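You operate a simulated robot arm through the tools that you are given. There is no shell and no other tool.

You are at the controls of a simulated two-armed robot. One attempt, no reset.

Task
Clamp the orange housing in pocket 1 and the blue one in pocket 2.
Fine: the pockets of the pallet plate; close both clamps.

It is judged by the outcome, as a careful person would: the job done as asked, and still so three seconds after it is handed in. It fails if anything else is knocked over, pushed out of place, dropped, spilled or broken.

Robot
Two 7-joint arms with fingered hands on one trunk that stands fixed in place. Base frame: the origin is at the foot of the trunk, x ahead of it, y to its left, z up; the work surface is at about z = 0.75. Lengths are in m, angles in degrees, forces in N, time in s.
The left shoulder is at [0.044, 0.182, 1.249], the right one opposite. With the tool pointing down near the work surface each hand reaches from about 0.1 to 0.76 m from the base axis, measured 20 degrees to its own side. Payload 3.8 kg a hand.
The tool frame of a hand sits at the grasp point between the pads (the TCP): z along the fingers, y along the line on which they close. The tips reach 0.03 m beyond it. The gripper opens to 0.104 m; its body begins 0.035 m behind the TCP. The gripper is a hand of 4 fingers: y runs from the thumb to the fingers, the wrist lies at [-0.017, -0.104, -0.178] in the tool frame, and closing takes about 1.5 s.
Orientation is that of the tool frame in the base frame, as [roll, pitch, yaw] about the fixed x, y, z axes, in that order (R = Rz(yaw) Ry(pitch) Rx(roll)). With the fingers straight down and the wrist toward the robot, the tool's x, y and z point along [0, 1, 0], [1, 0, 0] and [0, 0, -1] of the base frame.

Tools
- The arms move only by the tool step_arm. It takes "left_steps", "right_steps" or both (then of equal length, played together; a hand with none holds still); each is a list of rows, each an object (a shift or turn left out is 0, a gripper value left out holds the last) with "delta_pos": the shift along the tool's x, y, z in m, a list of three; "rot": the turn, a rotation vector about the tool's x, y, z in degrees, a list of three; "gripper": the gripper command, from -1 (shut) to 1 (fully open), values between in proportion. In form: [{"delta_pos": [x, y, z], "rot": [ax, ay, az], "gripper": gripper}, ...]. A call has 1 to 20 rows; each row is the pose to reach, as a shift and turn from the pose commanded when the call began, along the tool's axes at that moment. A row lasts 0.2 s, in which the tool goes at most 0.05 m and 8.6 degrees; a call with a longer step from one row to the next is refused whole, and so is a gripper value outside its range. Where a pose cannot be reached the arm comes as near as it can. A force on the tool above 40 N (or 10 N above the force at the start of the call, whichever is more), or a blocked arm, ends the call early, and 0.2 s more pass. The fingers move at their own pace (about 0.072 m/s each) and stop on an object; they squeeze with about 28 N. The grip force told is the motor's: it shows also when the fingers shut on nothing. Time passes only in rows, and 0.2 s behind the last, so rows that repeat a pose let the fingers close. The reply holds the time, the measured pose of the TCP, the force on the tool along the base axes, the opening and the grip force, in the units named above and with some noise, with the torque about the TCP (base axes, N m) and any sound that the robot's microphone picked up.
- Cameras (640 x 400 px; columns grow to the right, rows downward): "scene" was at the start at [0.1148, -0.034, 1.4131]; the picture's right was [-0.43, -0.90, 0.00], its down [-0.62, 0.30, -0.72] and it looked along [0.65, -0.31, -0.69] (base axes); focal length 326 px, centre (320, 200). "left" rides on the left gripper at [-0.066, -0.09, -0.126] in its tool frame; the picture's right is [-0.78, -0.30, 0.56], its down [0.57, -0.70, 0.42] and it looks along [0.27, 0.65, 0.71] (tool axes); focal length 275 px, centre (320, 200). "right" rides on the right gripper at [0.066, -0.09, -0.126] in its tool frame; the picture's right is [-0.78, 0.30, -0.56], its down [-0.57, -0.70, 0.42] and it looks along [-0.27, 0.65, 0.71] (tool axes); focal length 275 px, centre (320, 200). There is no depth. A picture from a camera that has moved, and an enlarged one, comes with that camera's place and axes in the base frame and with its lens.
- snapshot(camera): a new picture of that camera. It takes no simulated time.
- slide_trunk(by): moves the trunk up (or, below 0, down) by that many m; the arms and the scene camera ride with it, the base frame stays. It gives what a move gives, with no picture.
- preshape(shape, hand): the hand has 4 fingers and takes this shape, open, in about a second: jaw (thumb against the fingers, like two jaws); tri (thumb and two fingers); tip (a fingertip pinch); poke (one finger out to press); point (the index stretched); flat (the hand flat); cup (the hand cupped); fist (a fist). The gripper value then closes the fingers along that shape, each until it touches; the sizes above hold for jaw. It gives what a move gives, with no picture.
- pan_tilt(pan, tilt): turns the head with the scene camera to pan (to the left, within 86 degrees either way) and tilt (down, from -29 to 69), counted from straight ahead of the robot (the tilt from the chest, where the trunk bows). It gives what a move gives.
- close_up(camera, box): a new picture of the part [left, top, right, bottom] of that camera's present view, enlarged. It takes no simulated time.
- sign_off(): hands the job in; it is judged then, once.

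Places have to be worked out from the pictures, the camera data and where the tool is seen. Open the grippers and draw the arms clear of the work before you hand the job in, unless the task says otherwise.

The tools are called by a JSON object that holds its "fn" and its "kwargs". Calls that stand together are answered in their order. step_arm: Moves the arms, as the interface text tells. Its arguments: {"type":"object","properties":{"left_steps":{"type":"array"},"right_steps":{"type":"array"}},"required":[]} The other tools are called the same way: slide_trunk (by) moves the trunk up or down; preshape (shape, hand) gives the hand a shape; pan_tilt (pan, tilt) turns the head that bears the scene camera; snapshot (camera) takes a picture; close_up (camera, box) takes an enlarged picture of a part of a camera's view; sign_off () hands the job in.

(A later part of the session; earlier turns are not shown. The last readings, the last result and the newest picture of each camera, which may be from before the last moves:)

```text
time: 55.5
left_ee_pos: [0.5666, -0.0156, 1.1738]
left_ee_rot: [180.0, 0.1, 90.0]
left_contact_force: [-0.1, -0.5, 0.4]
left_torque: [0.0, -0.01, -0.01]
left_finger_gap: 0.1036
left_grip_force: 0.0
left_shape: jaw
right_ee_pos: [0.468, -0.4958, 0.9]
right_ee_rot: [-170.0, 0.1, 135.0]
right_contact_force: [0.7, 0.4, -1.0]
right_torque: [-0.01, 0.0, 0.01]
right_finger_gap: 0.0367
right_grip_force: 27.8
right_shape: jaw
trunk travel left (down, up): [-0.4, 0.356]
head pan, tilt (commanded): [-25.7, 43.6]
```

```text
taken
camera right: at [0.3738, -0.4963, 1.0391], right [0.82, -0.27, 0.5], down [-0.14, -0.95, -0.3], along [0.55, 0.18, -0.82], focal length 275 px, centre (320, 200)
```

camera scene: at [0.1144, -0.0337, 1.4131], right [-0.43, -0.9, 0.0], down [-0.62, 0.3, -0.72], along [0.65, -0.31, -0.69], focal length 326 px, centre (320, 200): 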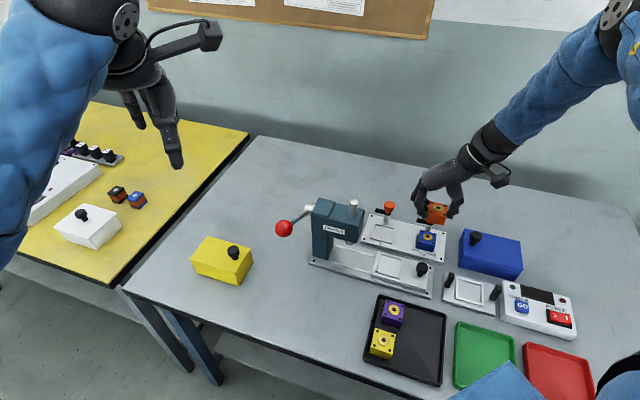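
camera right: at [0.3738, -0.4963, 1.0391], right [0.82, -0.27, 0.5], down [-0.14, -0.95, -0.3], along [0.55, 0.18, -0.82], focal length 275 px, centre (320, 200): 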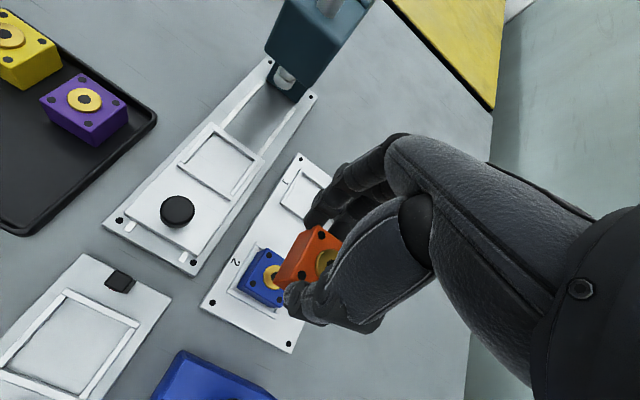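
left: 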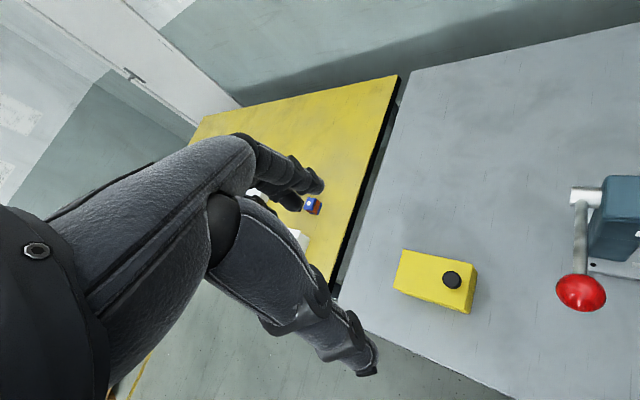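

The way along the plate is free, with the press staying ~2–4 cm to the side. I move +112 mm along the plate to above pocket 1.

{"fn": "step_arm", "kwargs": {"right_steps": [{"delta_pos": [0, 0.0276, -0.0049]}, {"delta_pos": [0, 0.0552, -0.0097]}, {"delta_pos": [0, 0.0828, -0.0146]}, {"delta_pos": [0, 0.1104, -0.0195]}, {"delta_pos": [0, 0.1104, -0.0195]}]}}

{"fn": "snapshot", "kwargs": {"camera": "scene"}}

{"fn": "snapshot", "kwargs": {"camera": "right"}}

```text
time: 56.7
left_ee_pos: [0.5672, -0.0165, 1.1735]
left_ee_rot: [-180.0, 0.0, 90.0]
left_contact_force: [-0.2, -0.1, 0.3]
left_torque: [-0.02, 0.02, 0.02]
left_finger_gap: 0.1035
left_grip_force: 0.1
left_shape: jaw
right_ee_pos: [0.546, -0.4155, 0.9013]
right_ee_rot: [-170.0, 0.1, 135.0]
right_contact_force: [0.4, -0.9, -1.3]
right_torque: [0.02, 0.03, -0.02]
right_finger_gap: 0.0369
right_grip_force: 28.0
right_shape: jaw
trunk travel left (down, up): [-0.4, 0.356]
head pan, tilt (commanded): [-25.7, 43.6]
```

```text
taken
camera scene: at [0.1148, -0.0342, 1.4131], right [-0.43, -0.9, 0.0], down [-0.62, 0.3, -0.72], along [0.65, -0.31, -0.69], focal length 326 px, centre (320, 200)
```

scene: 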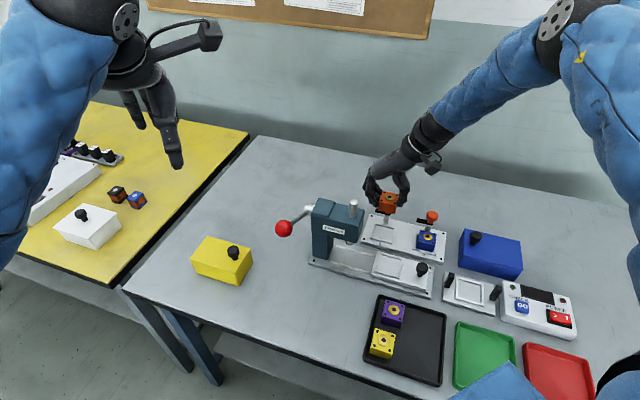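

```text
taken
camera right: at [0.4515, -0.4156, 1.0402], right [0.82, -0.27, 0.5], down [-0.14, -0.95, -0.3], along [0.55, 0.18, -0.82], focal length 275 px, centre (320, 200)
```

right: 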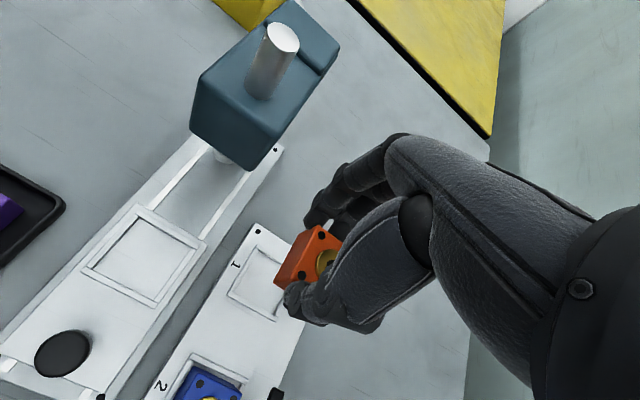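

Above pocket 1 with the press clear. I lower to z≈0.835 and zoom for the alignment.

{"fn": "step_arm", "kwargs": {"right_steps": [{"delta_pos": [0, 0.0052, 0.0295]}, {"delta_pos": [0, 0.0113, 0.064]}, {"delta_pos": [0, 0.0113, 0.064]}]}}

{"fn": "close_up", "kwargs": {"camera": "scene", "box": [352, 200, 416, 240]}}

{"fn": "close_up", "kwargs": {"camera": "right", "box": [220, 200, 348, 300]}}

```text
time: 57.5
left_ee_pos: [0.5678, -0.0161, 1.1733]
left_ee_rot: [-180.0, 0.0, 90.0]
left_contact_force: [-0.7, -0.4, 0.4]
left_torque: [0.01, 0.0, 0.01]
left_finger_gap: 0.1037
left_grip_force: 0.1
left_shape: jaw
right_ee_pos: [0.5164, -0.4101, 0.8772]
right_ee_rot: [-169.9, 0.2, 135.1]
right_contact_force: [0.2, -0.5, -0.8]
right_torque: [0.03, 0.01, -0.01]
right_finger_gap: 0.037
right_grip_force: 28.5
right_shape: jaw
right hand out of reach, approached as far as the arm can: row 1, 2, 3
trunk travel left (down, up): [-0.4, 0.356]
head pan, tilt (commanded): [-25.7, 43.6]
```

```text
10.00 times, centred on (384, 220) of scene
camera zoom: at [0.1151, -0.0341, 1.413], right [-0.43, -0.9, 0.0], down [-0.62, 0.3, -0.72], along [0.65, -0.31, -0.69], focal length 3261 px, centre (-320, 0)
```

zoom: 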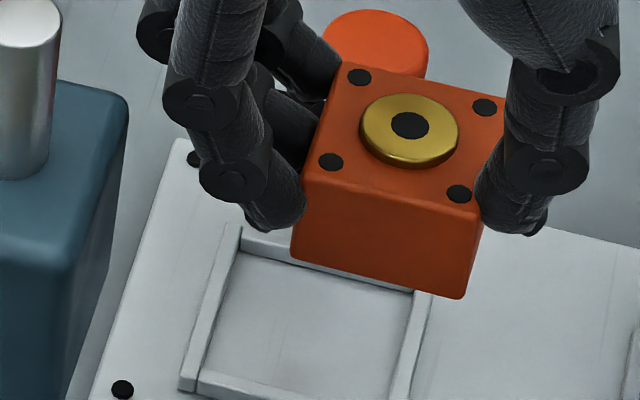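

```text
4.00 times, centred on (284, 250) of right
camera zoom: at [0.4231, -0.4098, 1.0161], right [0.82, -0.27, 0.5], down [-0.14, -0.95, -0.3], along [0.55, 0.18, -0.82], focal length 1101 px, centre (464, 0)
```

zoom: 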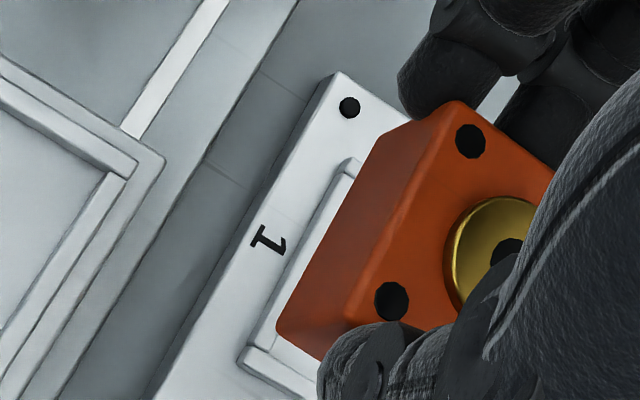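

The arm cannot reach that low this far out. Lowering the trunk will bring the shoulder down: first I raise the hand to z≈0.985 (reachable), then slide the trunk down 0.12 m.

{"fn": "step_arm", "kwargs": {"right_steps": [{"delta_pos": [0, -0.0069, -0.039]}, {"delta_pos": [0, -0.0138, -0.078]}, {"delta_pos": [0, -0.02, -0.1135]}, {"delta_pos": [0, -0.026, -0.1477]}, {"delta_pos": [0, -0.026, -0.1477]}]}}

{"fn": "snapshot", "kwargs": {"camera": "scene"}}

```text
time: 58.7
left_ee_pos: [0.5676, -0.016, 1.1737]
left_ee_rot: [-180.0, 0.1, 90.0]
left_contact_force: [-0.2, 0.2, 0.0]
left_torque: [0.01, 0.0, -0.01]
left_finger_gap: 0.1034
left_grip_force: 0.2
left_shape: jaw
right_ee_pos: [0.5166, -0.412, 1.0279]
right_ee_rot: [-169.9, 0.1, 135.1]
right_contact_force: [0.2, 0.2, -2.1]
right_torque: [0.01, 0.04, 0.02]
right_finger_gap: 0.0368
right_grip_force: 27.6
right_shape: jaw
trunk travel left (down, up): [-0.4, 0.356]
head pan, tilt (commanded): [-25.7, 43.6]
```

```text
taken
camera scene: at [0.1156, -0.0344, 1.4129], right [-0.43, -0.9, 0.0], down [-0.62, 0.3, -0.72], along [0.65, -0.31, -0.69], focal length 326 px, centre (320, 200)
```

scene: 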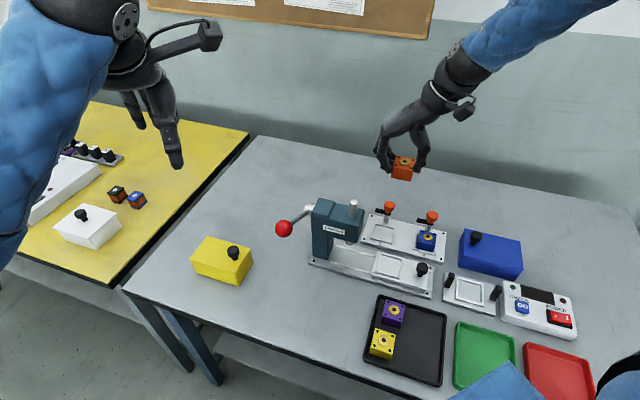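

The command was rebased to (0.5165, -0.411, 1.0275). I first shift to the XY for pocket 1 at this height, then lower the trunk 0.15 m.

{"fn": "step_arm", "kwargs": {"right_steps": [{"delta_pos": [-0.0134, 0.0079, -0.0014]}, {"delta_pos": [-0.0267, 0.0159, -0.0028]}, {"delta_pos": [-0.0267, 0.0159, -0.0028]}]}}

{"fn": "slide_trunk", "kwargs": {"by": -0.15}}

{"fn": "snapshot", "kwargs": {"camera": "scene"}}

{"fn": "snapshot", "kwargs": {"camera": "right"}}

```text
time: 59.5
left_ee_pos: [0.5678, -0.0162, 1.1733]
left_ee_rot: [180.0, 0.0, 90.0]
left_contact_force: [-1.0, 0.5, 0.3]
left_torque: [0.04, 0.01, -0.05]
left_finger_gap: 0.1033
left_grip_force: 0.0
left_shape: jaw
right_ee_pos: [0.5467, -0.4195, 1.0271]
right_ee_rot: [-170.0, 0.1, 135.0]
right_contact_force: [0.1, -0.3, -1.0]
right_torque: [0.0, 0.01, 0.01]
right_finger_gap: 0.0367
right_grip_force: 27.9
right_shape: jaw
trunk travel left (down, up): [-0.4, 0.356]
head pan, tilt (commanded): [-25.7, 43.6]
```

```text
time: 61.2
left_ee_pos: [0.5668, -0.0165, 1.0249]
left_ee_rot: [180.0, -0.1, 90.0]
left_contact_force: [0.7, -0.1, -0.2]
left_torque: [-0.04, 0.01, 0.0]
left_finger_gap: 0.1035
left_grip_force: 0.0
left_shape: jaw
right_ee_pos: [0.5462, -0.4184, 0.8793]
right_ee_rot: [-170.0, 0.2, 135.1]
right_contact_force: [-0.2, -0.3, -1.6]
right_torque: [0.0, 0.01, -0.01]
right_finger_gap: 0.0369
right_grip_force: 28.0
right_shape: jaw
trunk travel left (down, up): [-0.25, 0.506]
head pan, tilt (commanded): [-25.7, 43.6]
```

```text
taken
camera scene: at [0.1677, -0.034, 1.2609], right [-0.43, -0.9, 0.0], down [-0.62, 0.3, -0.72], along [0.65, -0.31, -0.69], focal length 326 px, centre (320, 200)
```

scene: 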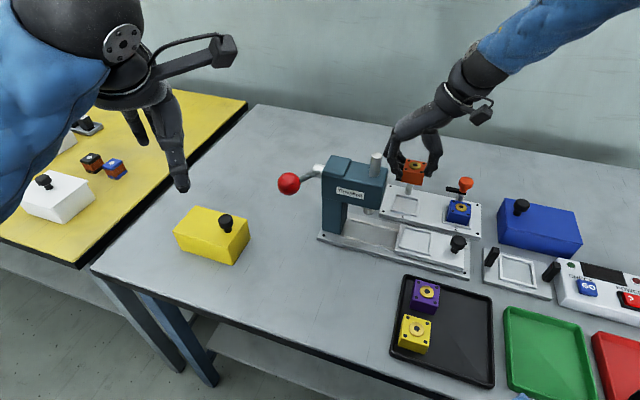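

```text
taken
camera right: at [0.4523, -0.4185, 1.0171], right [0.82, -0.27, 0.5], down [-0.14, -0.95, -0.3], along [0.55, 0.18, -0.81], focal length 275 px, centre (320, 200)
```

right: 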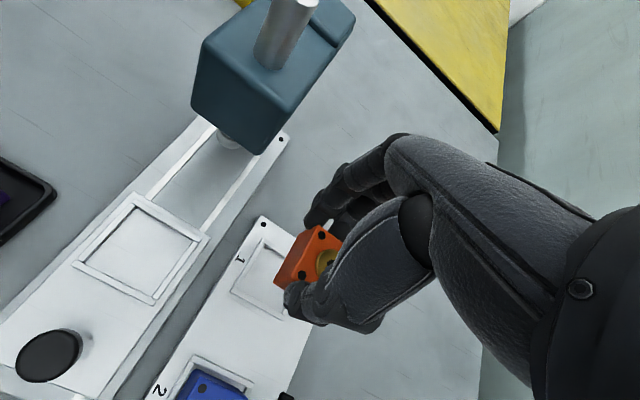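

Now the hand is at (0.546, -0.418, 0.879) with the trunk lower. I descend to z≈0.835 and check alignment.

{"fn": "step_arm", "kwargs": {"right_steps": [{"delta_pos": [0, 0.0037, 0.0212]}, {"delta_pos": [0, 0.0075, 0.0424]}, {"delta_pos": [0, 0.0075, 0.0424]}]}}

{"fn": "close_up", "kwargs": {"camera": "scene", "box": [376, 155, 456, 225]}}

{"fn": "close_up", "kwargs": {"camera": "right", "box": [220, 200, 348, 300]}}

```text
time: 62.0
left_ee_pos: [0.5662, -0.0149, 1.0242]
left_ee_rot: [-180.0, 0.0, 90.0]
left_contact_force: [0.3, -0.6, 0.0]
left_torque: [-0.01, 0.0, 0.0]
left_finger_gap: 0.1035
left_grip_force: 0.0
left_shape: jaw
right_ee_pos: [0.5467, -0.4187, 0.8349]
right_ee_rot: [-169.9, 0.0, 135.0]
right_contact_force: [-0.1, 0.2, -1.7]
right_torque: [0.01, -0.01, -0.01]
right_finger_gap: 0.0368
right_grip_force: 28.2
right_shape: jaw
trunk travel left (down, up): [-0.25, 0.506]
head pan, tilt (commanded): [-25.7, 43.6]
```

```text
5.71 times, centred on (416, 190) of scene
camera zoom: at [0.1681, -0.034, 1.2608], right [-0.43, -0.9, 0.0], down [-0.62, 0.3, -0.72], along [0.65, -0.31, -0.69], focal length 1863 px, centre (-229, 257)
```

zoom: 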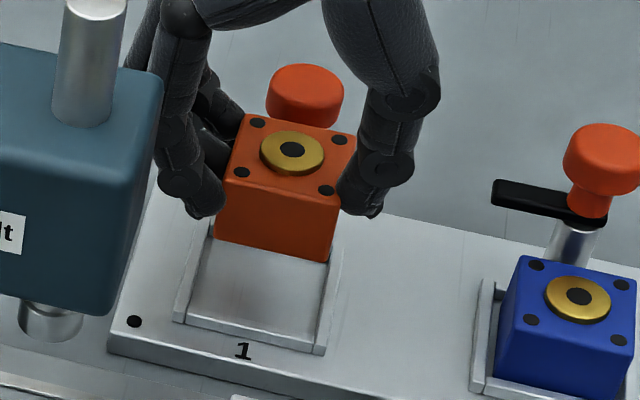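

```text
4.00 times, centred on (284, 250) of right
camera zoom: at [0.4532, -0.4187, 0.9745], right [0.82, -0.27, 0.5], down [-0.14, -0.95, -0.3], along [0.55, 0.18, -0.81], focal length 1101 px, centre (464, 0)
```

zoom: 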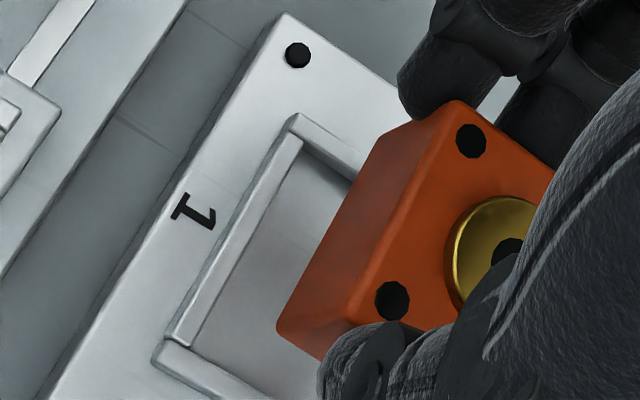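

Right-camera geometry puts the block ~3 mm inside each pocket edge, i.e. centred. I lower to z≈0.805 and verify in both views.

{"fn": "step_arm", "kwargs": {"right_steps": [{"delta_pos": [0, 0.0026, 0.0148]}, {"delta_pos": [0, 0.0052, 0.0295]}, {"delta_pos": [0, 0.0052, 0.0295]}]}}

{"fn": "close_up", "kwargs": {"camera": "scene", "box": [376, 165, 456, 225]}}

{"fn": "close_up", "kwargs": {"camera": "right", "box": [220, 200, 348, 300]}}

```text
time: 62.9
left_ee_pos: [0.5665, -0.0152, 1.0239]
left_ee_rot: [179.9, -0.1, 90.0]
left_contact_force: [0.7, -0.2, 0.5]
left_torque: [0.0, 0.02, 0.01]
left_finger_gap: 0.1037
left_grip_force: 0.1
left_shape: jaw
right_ee_pos: [0.5491, -0.4184, 0.8065]
right_ee_rot: [-170.1, 0.0, 135.1]
right_contact_force: [0.0, -0.4, -1.1]
right_torque: [0.02, 0.0, 0.0]
right_finger_gap: 0.037
right_grip_force: 28.7
right_shape: jaw
trunk travel left (down, up): [-0.25, 0.506]
head pan, tilt (commanded): [-25.7, 43.6]
```

```text
6.67 times, centred on (416, 195) of scene
camera zoom: at [0.1682, -0.034, 1.2607], right [-0.43, -0.9, 0.0], down [-0.62, 0.3, -0.72], along [0.65, -0.31, -0.69], focal length 2174 px, centre (-320, 233)
```

zoom: 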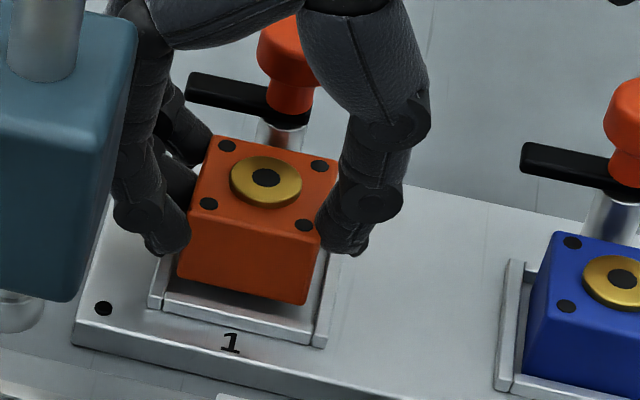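

```text
4.00 times, centred on (284, 250) of right
camera zoom: at [0.4545, -0.4184, 0.9441], right [0.82, -0.27, 0.5], down [-0.14, -0.95, -0.3], along [0.55, 0.18, -0.81], focal length 1101 px, centre (464, 0)
```

zoom: 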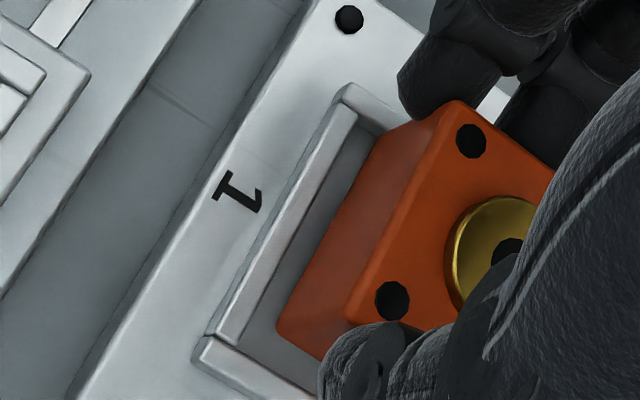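

The two views differ slightly on the near-side clearance, so I zoom in tighter on the gap.

{"fn": "close_up", "kwargs": {"camera": "scene", "box": [384, 190, 424, 220]}}

{"fn": "close_up", "kwargs": {"camera": "scene", "box": [436, 190, 484, 230]}}

{"fn": "close_up", "kwargs": {"camera": "right", "box": [260, 220, 324, 290]}}

```text
13.33 times, centred on (404, 205) of scene
camera zoom: at [0.1682, -0.034, 1.2607], right [-0.43, -0.9, 0.0], down [-0.62, 0.3, -0.72], along [0.65, -0.31, -0.69], focal length 4348 px, centre (-800, 133)
```

zoom: 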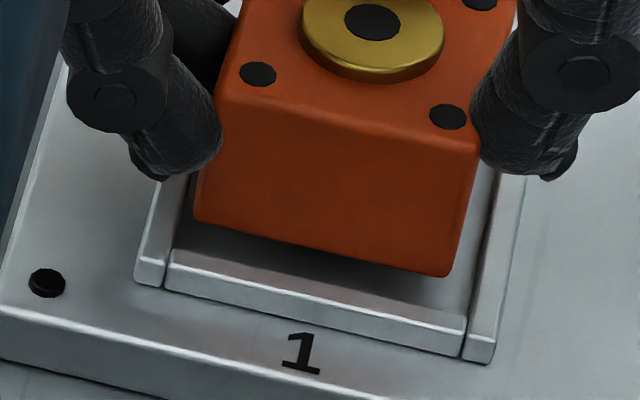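

```text
10.00 times, centred on (460, 210) of scene
camera zoom: at [0.1682, -0.034, 1.2607], right [-0.43, -0.9, 0.0], down [-0.62, 0.3, -0.72], along [0.65, -0.31, -0.69], focal length 3261 px, centre (-1080, 100)
```

zoom: 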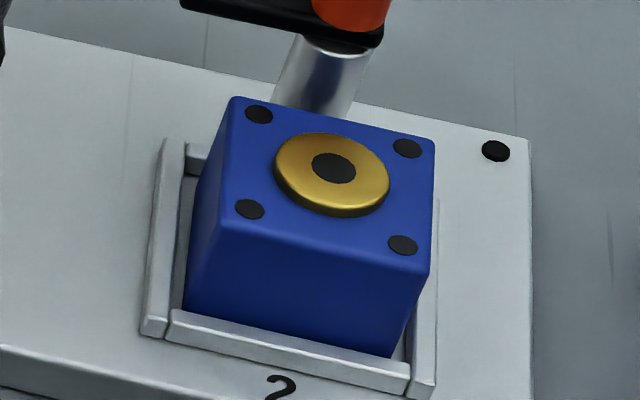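

```text
5.71 times, centred on (292, 255) of right
camera zoom: at [0.4545, -0.4184, 0.9441], right [0.82, -0.27, 0.5], down [-0.14, -0.95, -0.3], along [0.55, 0.18, -0.81], focal length 1573 px, centre (480, -114)
```

zoom: 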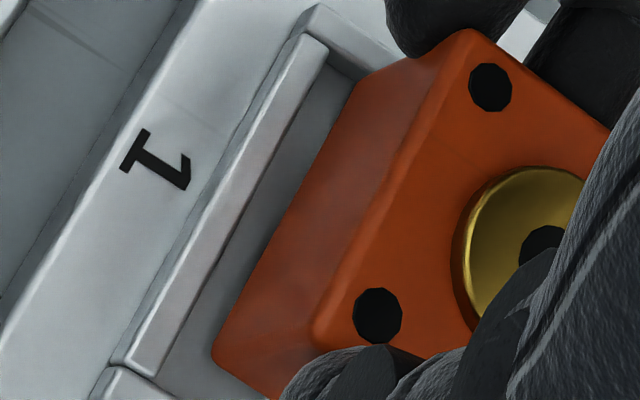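

Zoom shows ~2.7 mm left / 4.3 mm right margin and ~4–5 mm at the near side. I shift 1 mm right and 1 mm toward the near bar, then lower 6 mm.

{"fn": "step_arm", "kwargs": {"right_steps": [{"delta_pos": [0.001, -0.001, 0.0002]}, {"delta_pos": [0.001, -0.0005, 0.0031]}, {"delta_pos": [0.001, 0.0, 0.0061]}, {"delta_pos": [0.001, 0.0, 0.0061]}]}}

{"fn": "close_up", "kwargs": {"camera": "scene", "box": [384, 190, 424, 220]}}

```text
time: 63.9
left_ee_pos: [0.5681, -0.0156, 1.0241]
left_ee_rot: [180.0, -0.1, 90.0]
left_contact_force: [-0.2, 0.6, 0.6]
left_torque: [0.01, 0.02, -0.01]
left_finger_gap: 0.1034
left_grip_force: 0.1
left_shape: jaw
right_ee_pos: [0.5455, -0.4199, 0.7981]
right_ee_rot: [-170.1, -0.1, 134.9]
right_contact_force: [-0.5, -0.5, -1.2]
right_torque: [0.03, 0.01, 0.01]
right_finger_gap: 0.037
right_grip_force: 27.7
right_shape: jaw
trunk travel left (down, up): [-0.25, 0.506]
head pan, tilt (commanded): [-25.7, 43.6]
```

```text
13.33 times, centred on (404, 205) of scene
camera zoom: at [0.1683, -0.0341, 1.2607], right [-0.43, -0.9, 0.0], down [-0.62, 0.3, -0.72], along [0.65, -0.31, -0.69], focal length 4348 px, centre (-800, 133)
```

zoom: 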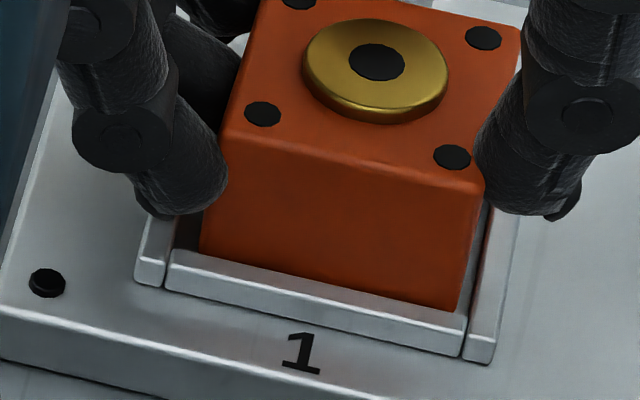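

The block is between the bars (margins ~4.6/2.2 mm). I lower the last millimetres until contact.

{"fn": "step_arm", "kwargs": {"right_steps": [{"delta_pos": [0, 0.0011, 0.0013]}, {"delta_pos": [0, 0.0013, 0.0025]}, {"delta_pos": [0, 0.0013, 0.0025]}]}}

{"fn": "close_up", "kwargs": {"camera": "scene", "box": [384, 190, 424, 220]}}

```text
time: 64.7
left_ee_pos: [0.5659, -0.015, 1.0254]
left_ee_rot: [180.0, 0.0, 90.1]
left_contact_force: [-0.1, 0.2, -0.6]
left_torque: [-0.02, -0.01, 0.03]
left_finger_gap: 0.1036
left_grip_force: 0.0
left_shape: jaw
right_ee_pos: [0.5456, -0.4179, 0.7986]
right_ee_rot: [-170.1, 0.1, 135.0]
right_contact_force: [0.1, -1.6, 6.1]
right_torque: [0.01, -0.05, -0.02]
right_finger_gap: 0.0369
right_grip_force: 28.1
right_shape: jaw
trunk travel left (down, up): [-0.25, 0.506]
head pan, tilt (commanded): [-25.7, 43.6]
```

```text
13.33 times, centred on (404, 205) of scene
camera zoom: at [0.1675, -0.0338, 1.2609], right [-0.43, -0.9, 0.0], down [-0.62, 0.3, -0.72], along [0.65, -0.31, -0.69], focal length 4348 px, centre (-800, 133)
```

zoom: 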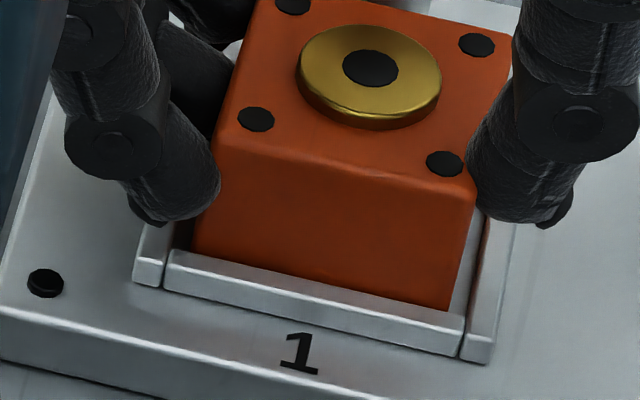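

Contact 6 N at the expected height; the block sits level inside the frame. I open the fingers gently.

{"fn": "step_arm", "kwargs": {"right_steps": [{"gripper": -0.2}, {"gripper": -0.1}, {"gripper": 0.05}, {"gripper": 0.2}, {"gripper": 0.2}]}}

{"fn": "close_up", "kwargs": {"camera": "scene", "box": [376, 165, 456, 225]}}

{"fn": "close_up", "kwargs": {"camera": "right", "box": [220, 200, 348, 300]}}

```text
time: 65.8
left_ee_pos: [0.5666, -0.0163, 1.0234]
left_ee_rot: [-180.0, 0.0, 90.0]
left_contact_force: [0.2, -0.8, -0.7]
left_torque: [-0.03, 0.02, 0.0]
left_finger_gap: 0.1038
left_grip_force: 0.0
left_shape: jaw
right_ee_pos: [0.5462, -0.4184, 0.7965]
right_ee_rot: [-170.0, 0.0, 135.0]
right_contact_force: [0.4, 0.4, 0.0]
right_torque: [0.02, -0.02, 0.01]
right_finger_gap: 0.0618
right_grip_force: 0.0
right_shape: jaw
trunk travel left (down, up): [-0.25, 0.506]
head pan, tilt (commanded): [-25.7, 43.6]
```

```text
6.67 times, centred on (416, 195) of scene
camera zoom: at [0.1682, -0.034, 1.2607], right [-0.43, -0.9, 0.0], down [-0.62, 0.3, -0.72], along [0.65, -0.31, -0.69], focal length 2174 px, centre (-320, 233)
```

zoom: 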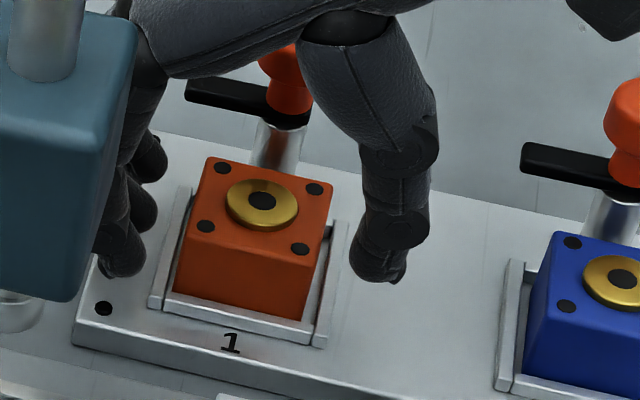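

```text
4.00 times, centred on (284, 250) of right
camera zoom: at [0.452, -0.4176, 0.9353], right [0.82, -0.27, 0.5], down [-0.14, -0.95, -0.3], along [0.55, 0.18, -0.82], focal length 1101 px, centre (464, 0)
```

zoom: 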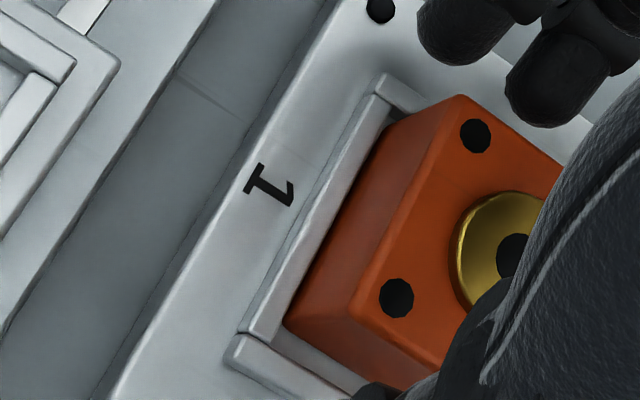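

Orange is seated in pocket 1. I retreat straight up, then look at both clamps closely.

{"fn": "step_arm", "kwargs": {"right_steps": [{"delta_pos": [0, -0.0052, -0.0295]}, {"delta_pos": [0, -0.0122, -0.069]}, {"delta_pos": [0, -0.0191, -0.1083]}, {"delta_pos": [0, -0.0191, -0.1083]}]}}

{"fn": "snapshot", "kwargs": {"camera": "right"}}

{"fn": "close_up", "kwargs": {"camera": "scene", "box": [376, 150, 496, 230]}}

```text
time: 66.8
left_ee_pos: [0.567, -0.0167, 1.024]
left_ee_rot: [179.9, 0.0, 90.0]
left_contact_force: [0.5, -0.2, 0.5]
left_torque: [-0.03, 0.01, 0.03]
left_finger_gap: 0.1037
left_grip_force: 0.0
left_shape: jaw
right_ee_pos: [0.5468, -0.4181, 0.9045]
right_ee_rot: [-169.9, 0.0, 135.0]
right_contact_force: [-0.3, 0.3, -1.3]
right_torque: [0.01, 0.0, -0.01]
right_finger_gap: 0.0621
right_grip_force: 0.0
right_shape: jaw
trunk travel left (down, up): [-0.25, 0.506]
head pan, tilt (commanded): [-25.7, 43.6]
```

```text
taken
camera right: at [0.4522, -0.4184, 1.0435], right [0.82, -0.27, 0.5], down [-0.14, -0.95, -0.3], along [0.55, 0.18, -0.82], focal length 275 px, centre (320, 200)
```

right: 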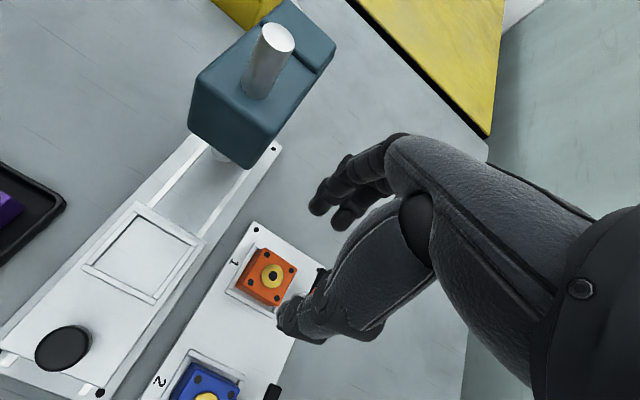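

```text
5.00 times, centred on (436, 190) of scene
camera zoom: at [0.1686, -0.0341, 1.2606], right [-0.43, -0.9, 0.0], down [-0.62, 0.3, -0.72], along [0.65, -0.31, -0.69], focal length 1630 px, centre (-260, 250)
```

zoom: 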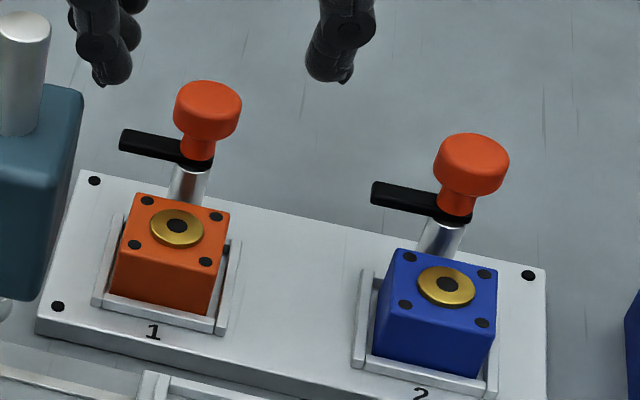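

Both housings sit properly in their pockets. Clamp arms sit just above housing height, pivoting on posts ~48 mm behind the pocket centres; they must swing 90° counter-clockwise. I plan to twist the orange knob; first I level the hand, rise, and turn to yaw 90.

{"fn": "step_arm", "kwargs": {"right_steps": [{"delta_pos": [0, -0.0052, -0.0295], "rot": [-5, 0, 0]}, {"delta_pos": [0, -0.0052, -0.0295], "rot": [-10, 0, 0]}, {"delta_pos": [0, -0.0052, -0.0295], "rot": [-10, 0, 0]}]}}

{"fn": "step_arm", "kwargs": {"right_steps": [{"delta_pos": [0, -0.005, 0], "rot": [0, 0, 7.5]}, {"delta_pos": [0, -0.01, 0], "rot": [0, 0, 15]}, {"delta_pos": [0, -0.015, 0], "rot": [0, 0, 22.5]}, {"delta_pos": [0, -0.02, 0], "rot": [0, 0, 30]}, {"delta_pos": [0, -0.025, 0], "rot": [0, 0, 37.5]}, {"delta_pos": [0, -0.03, 0], "rot": [0, 0, 45]}, {"delta_pos": [0, -0.03, 0], "rot": [0, 0, 45]}]}}

{"fn": "preshape", "kwargs": {"shape": "tri", "hand": "right"}}

{"fn": "snapshot", "kwargs": {"camera": "right"}}

{"fn": "snapshot", "kwargs": {"camera": "scene"}}

```text
time: 67.7
left_ee_pos: [0.5677, -0.0157, 1.0232]
left_ee_rot: [-179.9, 0.0, 90.0]
left_contact_force: [0.3, 0.2, -0.2]
left_torque: [-0.03, -0.01, 0.01]
left_finger_gap: 0.1039
left_grip_force: 0.0
left_shape: jaw
right_ee_pos: [0.5459, -0.417, 0.937]
right_ee_rot: [-179.9, 0.0, 135.0]
right_contact_force: [0.6, -0.2, -0.5]
right_torque: [0.01, -0.01, -0.02]
right_finger_gap: 0.0619
right_grip_force: 0.1
right_shape: jaw
trunk travel left (down, up): [-0.25, 0.506]
head pan, tilt (commanded): [-25.7, 43.6]
```

```text
time: 69.2
left_ee_pos: [0.5668, -0.0154, 1.0234]
left_ee_rot: [180.0, 0.0, 90.0]
left_contact_force: [0.4, -0.2, -0.2]
left_torque: [0.02, 0.02, -0.03]
left_finger_gap: 0.1033
left_grip_force: 0.0
left_shape: jaw
right_ee_pos: [0.5251, -0.4384, 0.9355]
right_ee_rot: [-179.6, 0.1, 92.4]
right_contact_force: [0.0, -0.3, 0.4]
right_torque: [0.04, 0.01, -0.02]
right_finger_gap: 0.062
right_grip_force: 0.1
right_shape: jaw
trunk travel left (down, up): [-0.25, 0.506]
head pan, tilt (commanded): [-25.7, 43.6]
```

```text
time: 70.2
left_ee_pos: [0.5681, -0.0168, 1.0244]
left_ee_rot: [-179.9, 0.0, 90.1]
left_contact_force: [-0.2, 1.3, 0.6]
left_torque: [0.0, 0.01, 0.01]
left_finger_gap: 0.1037
left_grip_force: 0.1
left_shape: jaw
right_ee_pos: [0.5252, -0.4392, 0.9353]
right_ee_rot: [-179.7, 0.2, 92.4]
right_contact_force: [-0.3, 1.0, 0.0]
right_torque: [0.01, -0.04, 0.02]
right_finger_gap: 0.1039
right_grip_force: 0.0
right_shape: tri
trunk travel left (down, up): [-0.25, 0.506]
head pan, tilt (commanded): [-25.7, 43.6]
```

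```text
taken
camera right: at [0.433, -0.3754, 1.0605], right [0.33, -0.76, 0.56], down [-0.68, -0.6, -0.42], along [0.65, -0.24, -0.72], focal length 275 px, centre (320, 200)
```

right: 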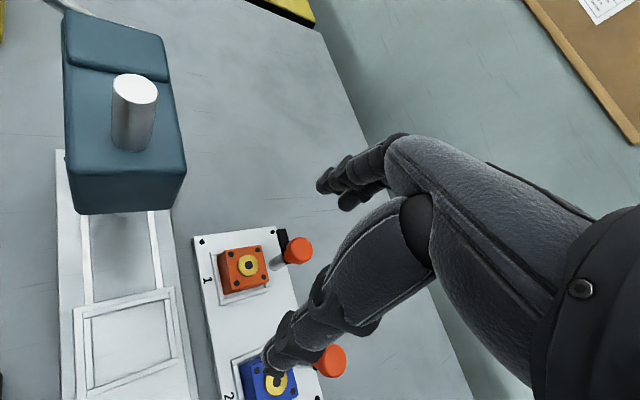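

```text
taken
camera scene: at [0.1681, -0.034, 1.2607], right [-0.43, -0.9, 0.0], down [-0.62, 0.3, -0.72], along [0.65, -0.31, -0.69], focal length 326 px, centre (320, 200)
```

scene: 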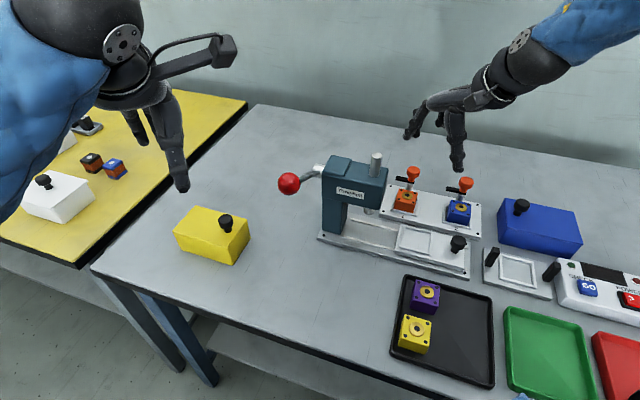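

The hand is in "tri" shape at yaw ~92. I zoom on knob 1 and knob 2 to locate their axes.

{"fn": "close_up", "kwargs": {"camera": "right", "box": [200, 215, 328, 295]}}

{"fn": "close_up", "kwargs": {"camera": "scene", "box": [384, 155, 496, 225]}}

{"fn": "close_up", "kwargs": {"camera": "scene", "box": [396, 160, 428, 190]}}

```text
5.00 times, centred on (264, 255) of right
camera zoom: at [0.433, -0.3754, 1.0605], right [0.33, -0.76, 0.56], down [-0.68, -0.6, -0.42], along [0.65, -0.24, -0.72], focal length 1376 px, centre (600, -75)
```

zoom: 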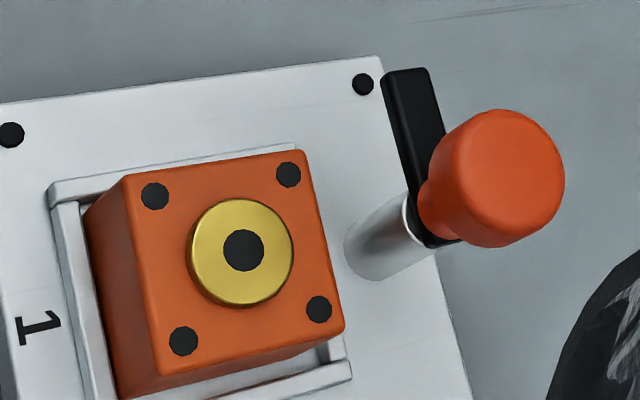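

```text
5.71 times, centred on (440, 190) of scene
camera zoom: at [0.1681, -0.034, 1.2607], right [-0.43, -0.9, 0.0], down [-0.62, 0.3, -0.72], along [0.65, -0.31, -0.69], focal length 1863 px, centre (-366, 257)
```

zoom: 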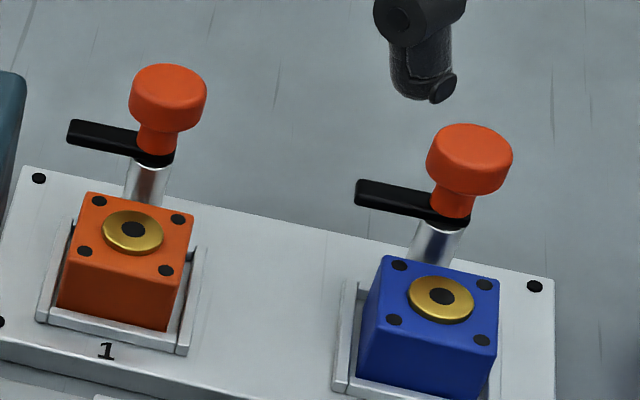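

```text
13.33 times, centred on (412, 175) of scene
camera zoom: at [0.1681, -0.034, 1.2607], right [-0.43, -0.9, 0.0], down [-0.62, 0.3, -0.72], along [0.65, -0.31, -0.69], focal length 4348 px, centre (-907, 533)
```

zoom: 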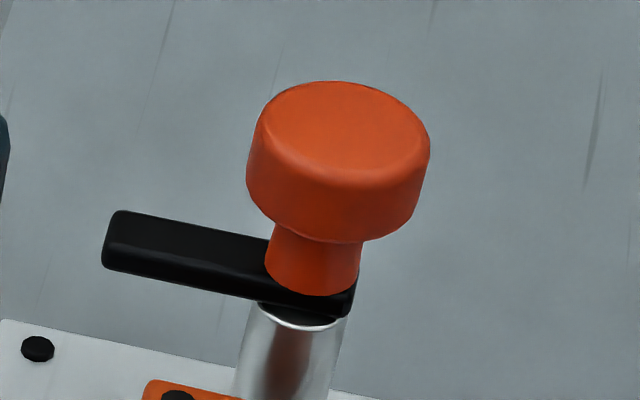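

Knob 1 axis ≈ (0.582, -0.463), top z≈0.824. I bring the open tri-hand centred above it, at yaw 95, tips ~20 mm above the knob, and check.

{"fn": "step_arm", "kwargs": {"right_steps": [{"delta_pos": [-0.012, 0.029, 0.02], "rot": [0, 0, -2.5]}, {"delta_pos": [-0.0236, 0.0579, 0.04], "rot": [0, 0, -5]}, {"delta_pos": [-0.0236, 0.0579, 0.067], "rot": [0, 0, -5]}, {"delta_pos": [-0.0236, 0.0579, 0.067], "rot": [0, 0, -5], "gripper": 0.2}, {"delta_pos": [-0.0236, 0.0579, 0.067], "rot": [0, 0, -5], "gripper": 0.2}]}}

{"fn": "close_up", "kwargs": {"camera": "right", "box": [200, 160, 400, 340]}}

{"fn": "close_up", "kwargs": {"camera": "scene", "box": [384, 145, 464, 205]}}

```text
time: 71.3
left_ee_pos: [0.5669, -0.0167, 1.0234]
left_ee_rot: [-180.0, 0.0, 90.0]
left_contact_force: [0.5, -0.3, 0.4]
left_torque: [0.03, -0.01, -0.01]
left_finger_gap: 0.1038
left_grip_force: 0.0
left_shape: jaw
right_ee_pos: [0.5835, -0.4626, 0.8697]
right_ee_rot: [-180.0, 0.0, 95.0]
right_contact_force: [0.0, 0.8, -0.7]
right_torque: [0.01, -0.01, -0.01]
right_finger_gap: 0.063
right_grip_force: 0.0
right_shape: tri
trunk travel left (down, up): [-0.25, 0.506]
head pan, tilt (commanded): [-25.7, 43.6]
```

```text
2.22 times, centred on (300, 250) of right
camera zoom: at [0.487, -0.4044, 0.9942], right [0.36, -0.75, 0.56], down [-0.65, -0.63, -0.42], along [0.67, -0.21, -0.71], focal length 612 px, centre (364, 89)
```

zoom: 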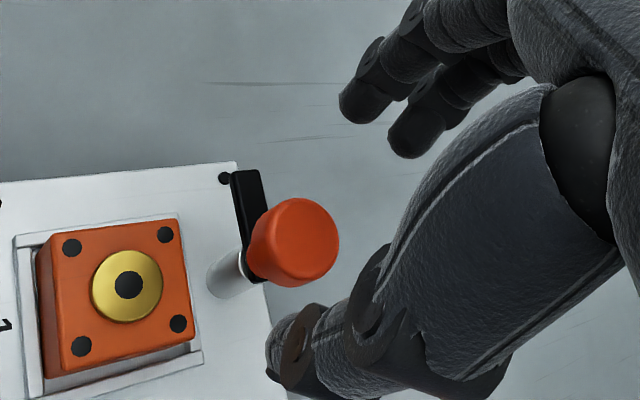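

```text
6.67 times, centred on (424, 175) of scene
camera zoom: at [0.1682, -0.0341, 1.2607], right [-0.43, -0.9, 0.0], down [-0.62, 0.3, -0.72], along [0.65, -0.31, -0.69], focal length 2174 px, centre (-373, 367)
```

zoom: 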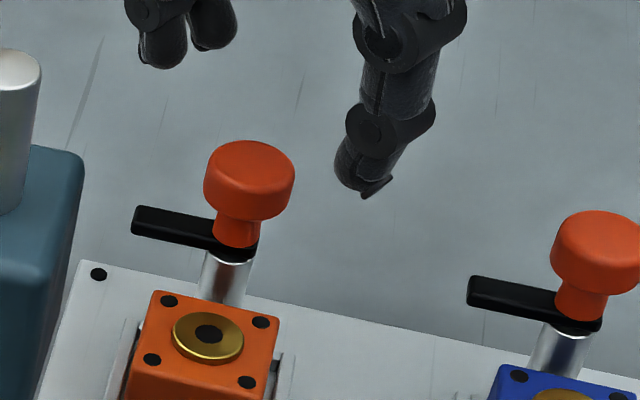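

Both views put the knob within ~3 mm of the TCP. I shift 2 mm and lower so the tips reach knob height (TCP z≈0.834).

{"fn": "step_arm", "kwargs": {"right_steps": [{"delta_pos": [0.002, 0, 0.012]}, {"delta_pos": [0.002, 0, 0.024]}, {"delta_pos": [0.002, 0, 0.036]}, {"delta_pos": [0.002, 0, 0.036]}]}}

{"fn": "close_up", "kwargs": {"camera": "right", "box": [220, 180, 380, 300]}}

{"fn": "close_up", "kwargs": {"camera": "scene", "box": [384, 145, 464, 205]}}

```text
time: 72.3
left_ee_pos: [0.5667, -0.0154, 1.0242]
left_ee_rot: [180.0, 0.0, 89.9]
left_contact_force: [-0.4, 0.2, 0.5]
left_torque: [-0.04, -0.03, 0.08]
left_finger_gap: 0.1032
left_grip_force: 0.1
left_shape: jaw
right_ee_pos: [0.5823, -0.4591, 0.8333]
right_ee_rot: [179.9, 0.0, 95.0]
right_contact_force: [0.1, 0.3, -0.2]
right_torque: [0.02, -0.01, 0.01]
right_finger_gap: 0.0629
right_grip_force: 0.1
right_shape: tri
trunk travel left (down, up): [-0.25, 0.506]
head pan, tilt (commanded): [-25.7, 43.6]
```

```text
3.33 times, centred on (300, 240) of right
camera zoom: at [0.4873, -0.4018, 0.9587], right [0.36, -0.75, 0.56], down [-0.65, -0.63, -0.42], along [0.67, -0.21, -0.71], focal length 918 px, centre (387, 67)
```

zoom: 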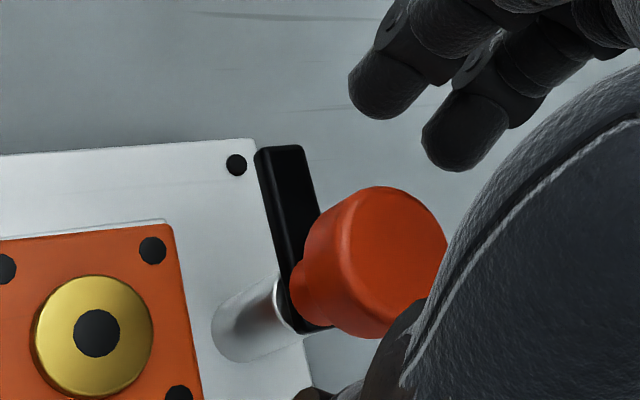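

```text
6.67 times, centred on (424, 175) of scene
camera zoom: at [0.168, -0.0339, 1.2608], right [-0.43, -0.9, 0.0], down [-0.62, 0.3, -0.72], along [0.65, -0.31, -0.69], focal length 2174 px, centre (-373, 367)
```

zoom: 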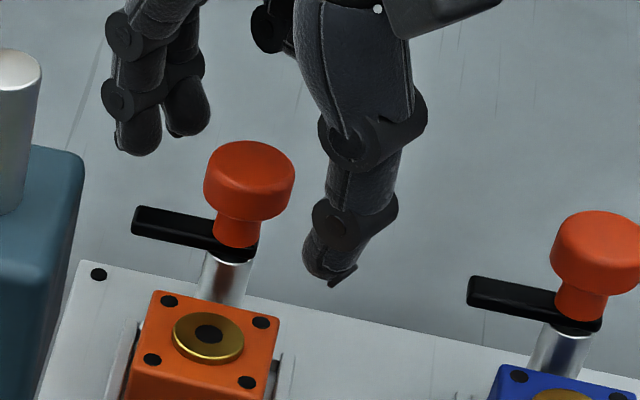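

Fingers and thumb straddle the knob at its height. I close on it.

{"fn": "step_arm", "kwargs": {"right_steps": [{"gripper": -0.2}, {"gripper": -0.5}, {"gripper": -1}, {"gripper": -1}, {"gripper": -1}, {"gripper": -1}]}}

{"fn": "close_up", "kwargs": {"camera": "right", "box": [220, 180, 380, 300]}}

{"fn": "close_up", "kwargs": {"camera": "scene", "box": [384, 145, 464, 205]}}

```text
time: 73.8
left_ee_pos: [0.5671, -0.016, 1.0246]
left_ee_rot: [179.9, 0.0, 90.0]
left_contact_force: [0.4, 0.6, 0.8]
left_torque: [0.02, -0.01, -0.01]
left_finger_gap: 0.1039
left_grip_force: 0.1
left_shape: jaw
right_ee_pos: [0.5829, -0.4611, 0.8337]
right_ee_rot: [180.0, 0.0, 95.0]
right_contact_force: [-0.9, 0.5, -0.6]
right_torque: [0.01, 0.02, 0.05]
right_finger_gap: 0.0194
right_grip_force: 27.8
right_shape: tri
trunk travel left (down, up): [-0.25, 0.506]
head pan, tilt (commanded): [-25.7, 43.6]
```

```text
3.33 times, centred on (300, 240) of right
camera zoom: at [0.4872, -0.4019, 0.9585], right [0.36, -0.75, 0.56], down [-0.65, -0.63, -0.42], along [0.67, -0.21, -0.71], focal length 918 px, centre (387, 67)
```

zoom: 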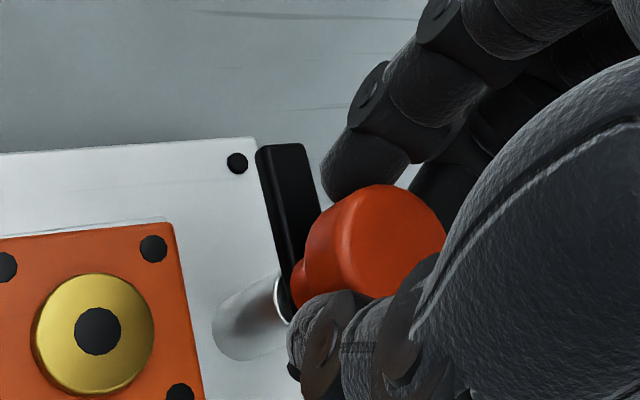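

```text
6.67 times, centred on (424, 175) of scene
camera zoom: at [0.1682, -0.0341, 1.2607], right [-0.43, -0.9, 0.0], down [-0.62, 0.3, -0.72], along [0.65, -0.31, -0.69], focal length 2174 px, centre (-373, 367)
```

zoom: 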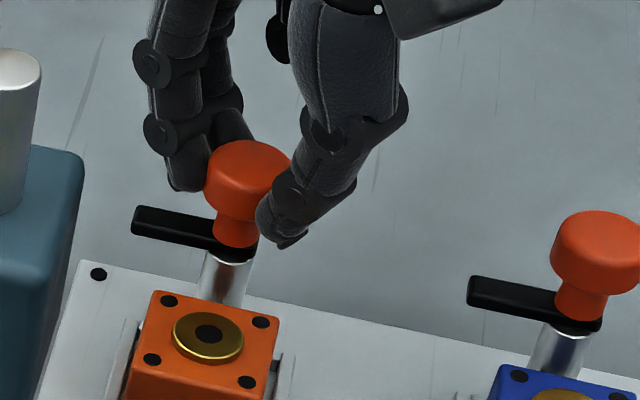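

The knob is gripped symmetrically. I rotate counter-clockwise (yaw increasing) by 24° first and check whether the arm turns.

{"fn": "step_arm", "kwargs": {"right_steps": [{"rot": [0, 0, -6]}, {"rot": [0, 0, -12]}, {"rot": [0, 0, -18]}, {"rot": [0, 0, -24]}, {"rot": [0, 0, -24]}]}}

{"fn": "close_up", "kwargs": {"camera": "scene", "box": [384, 145, 464, 205]}}

{"fn": "close_up", "kwargs": {"camera": "right", "box": [220, 180, 380, 300]}}

```text
time: 75.0
left_ee_pos: [0.5678, -0.0168, 1.0242]
left_ee_rot: [-180.0, 0.0, 89.9]
left_contact_force: [0.3, 0.1, 1.3]
left_torque: [0.03, -0.02, 0.02]
left_finger_gap: 0.1036
left_grip_force: 0.0
left_shape: jaw
right_ee_pos: [0.5825, -0.4617, 0.8336]
right_ee_rot: [180.0, 0.1, 119.1]
right_contact_force: [-1.8, 0.0, -3.0]
right_torque: [0.03, 0.06, 0.0]
right_finger_gap: 0.0192
right_grip_force: 28.3
right_shape: tri
trunk travel left (down, up): [-0.25, 0.506]
head pan, tilt (commanded): [-25.7, 43.6]
```

```text
6.67 times, centred on (424, 175) of scene
camera zoom: at [0.1682, -0.0341, 1.2607], right [-0.43, -0.9, 0.0], down [-0.62, 0.3, -0.72], along [0.65, -0.31, -0.69], focal length 2174 px, centre (-373, 367)
```

zoom: 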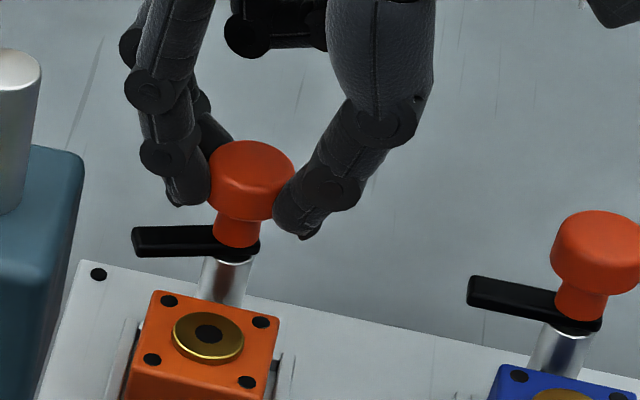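

```text
3.33 times, centred on (300, 240) of right
camera zoom: at [0.4713, -0.4466, 0.9586], right [0.64, -0.53, 0.56], down [-0.33, -0.84, -0.42], along [0.7, 0.08, -0.71], focal length 918 px, centre (387, 67)
```

zoom: 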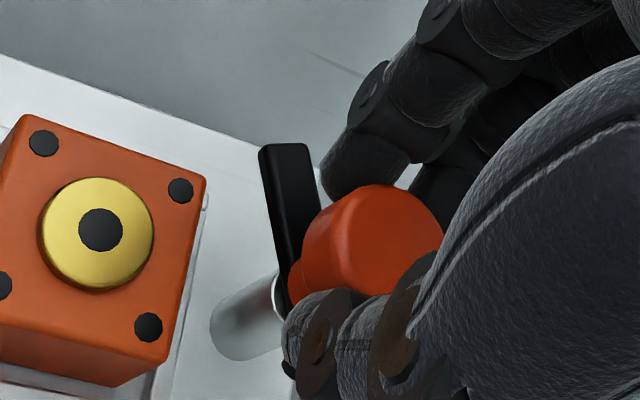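

The arm follows the hand. I continue turning to a total of ~88°.

{"fn": "step_arm", "kwargs": {"right_steps": [{"rot": [0, 0, -7]}, {"rot": [0, 0, -14]}, {"rot": [0, 0, -21]}, {"rot": [0, 0, -28]}, {"rot": [0, 0, -35]}, {"rot": [0, 0, -42]}, {"rot": [0, 0, -49]}, {"rot": [0, 0, -49]}]}}

{"fn": "close_up", "kwargs": {"camera": "scene", "box": [384, 145, 464, 205]}}

{"fn": "snapshot", "kwargs": {"camera": "scene"}}

```text
time: 76.8
left_ee_pos: [0.5673, -0.0157, 1.0226]
left_ee_rot: [180.0, -0.1, 90.0]
left_contact_force: [-0.4, 0.3, 0.5]
left_torque: [0.01, 0.03, -0.04]
left_finger_gap: 0.1036
left_grip_force: 0.0
left_shape: jaw
right_ee_pos: [0.5824, -0.4627, 0.8327]
right_ee_rot: [-180.0, 0.1, 168.1]
right_contact_force: [-5.6, -7.2, 3.9]
right_torque: [-0.22, 0.13, -0.03]
right_finger_gap: 0.0187
right_grip_force: 28.2
right_shape: tri
trunk travel left (down, up): [-0.25, 0.506]
head pan, tilt (commanded): [-25.7, 43.6]
```

```text
6.67 times, centred on (424, 175) of scene
camera zoom: at [0.1673, -0.0347, 1.2609], right [-0.43, -0.9, 0.0], down [-0.62, 0.3, -0.72], along [0.65, -0.31, -0.69], focal length 2174 px, centre (-373, 367)
```

zoom: 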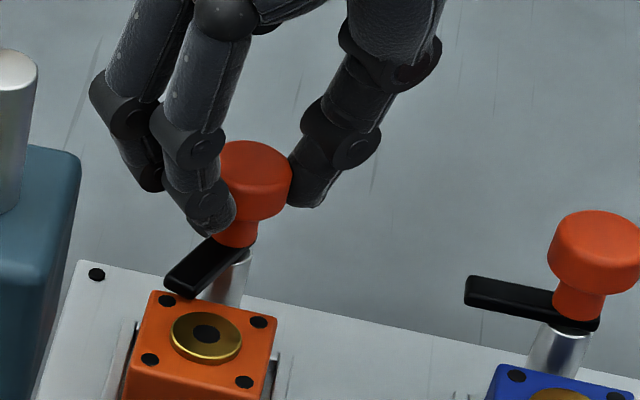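

```text
taken
camera scene: at [0.1673, -0.0347, 1.2609], right [-0.43, -0.9, 0.0], down [-0.62, 0.3, -0.72], along [0.65, -0.31, -0.69], focal length 326 px, centre (320, 200)
```

scene: 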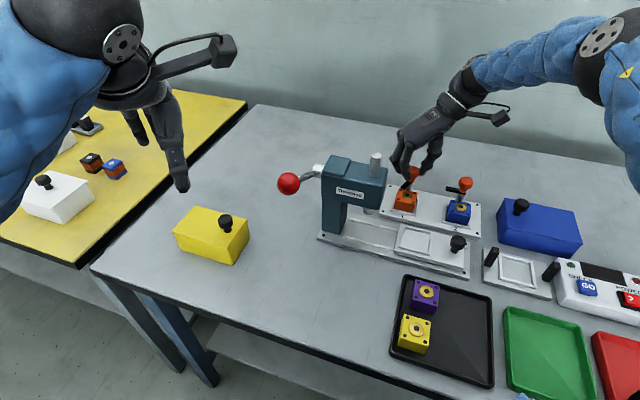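

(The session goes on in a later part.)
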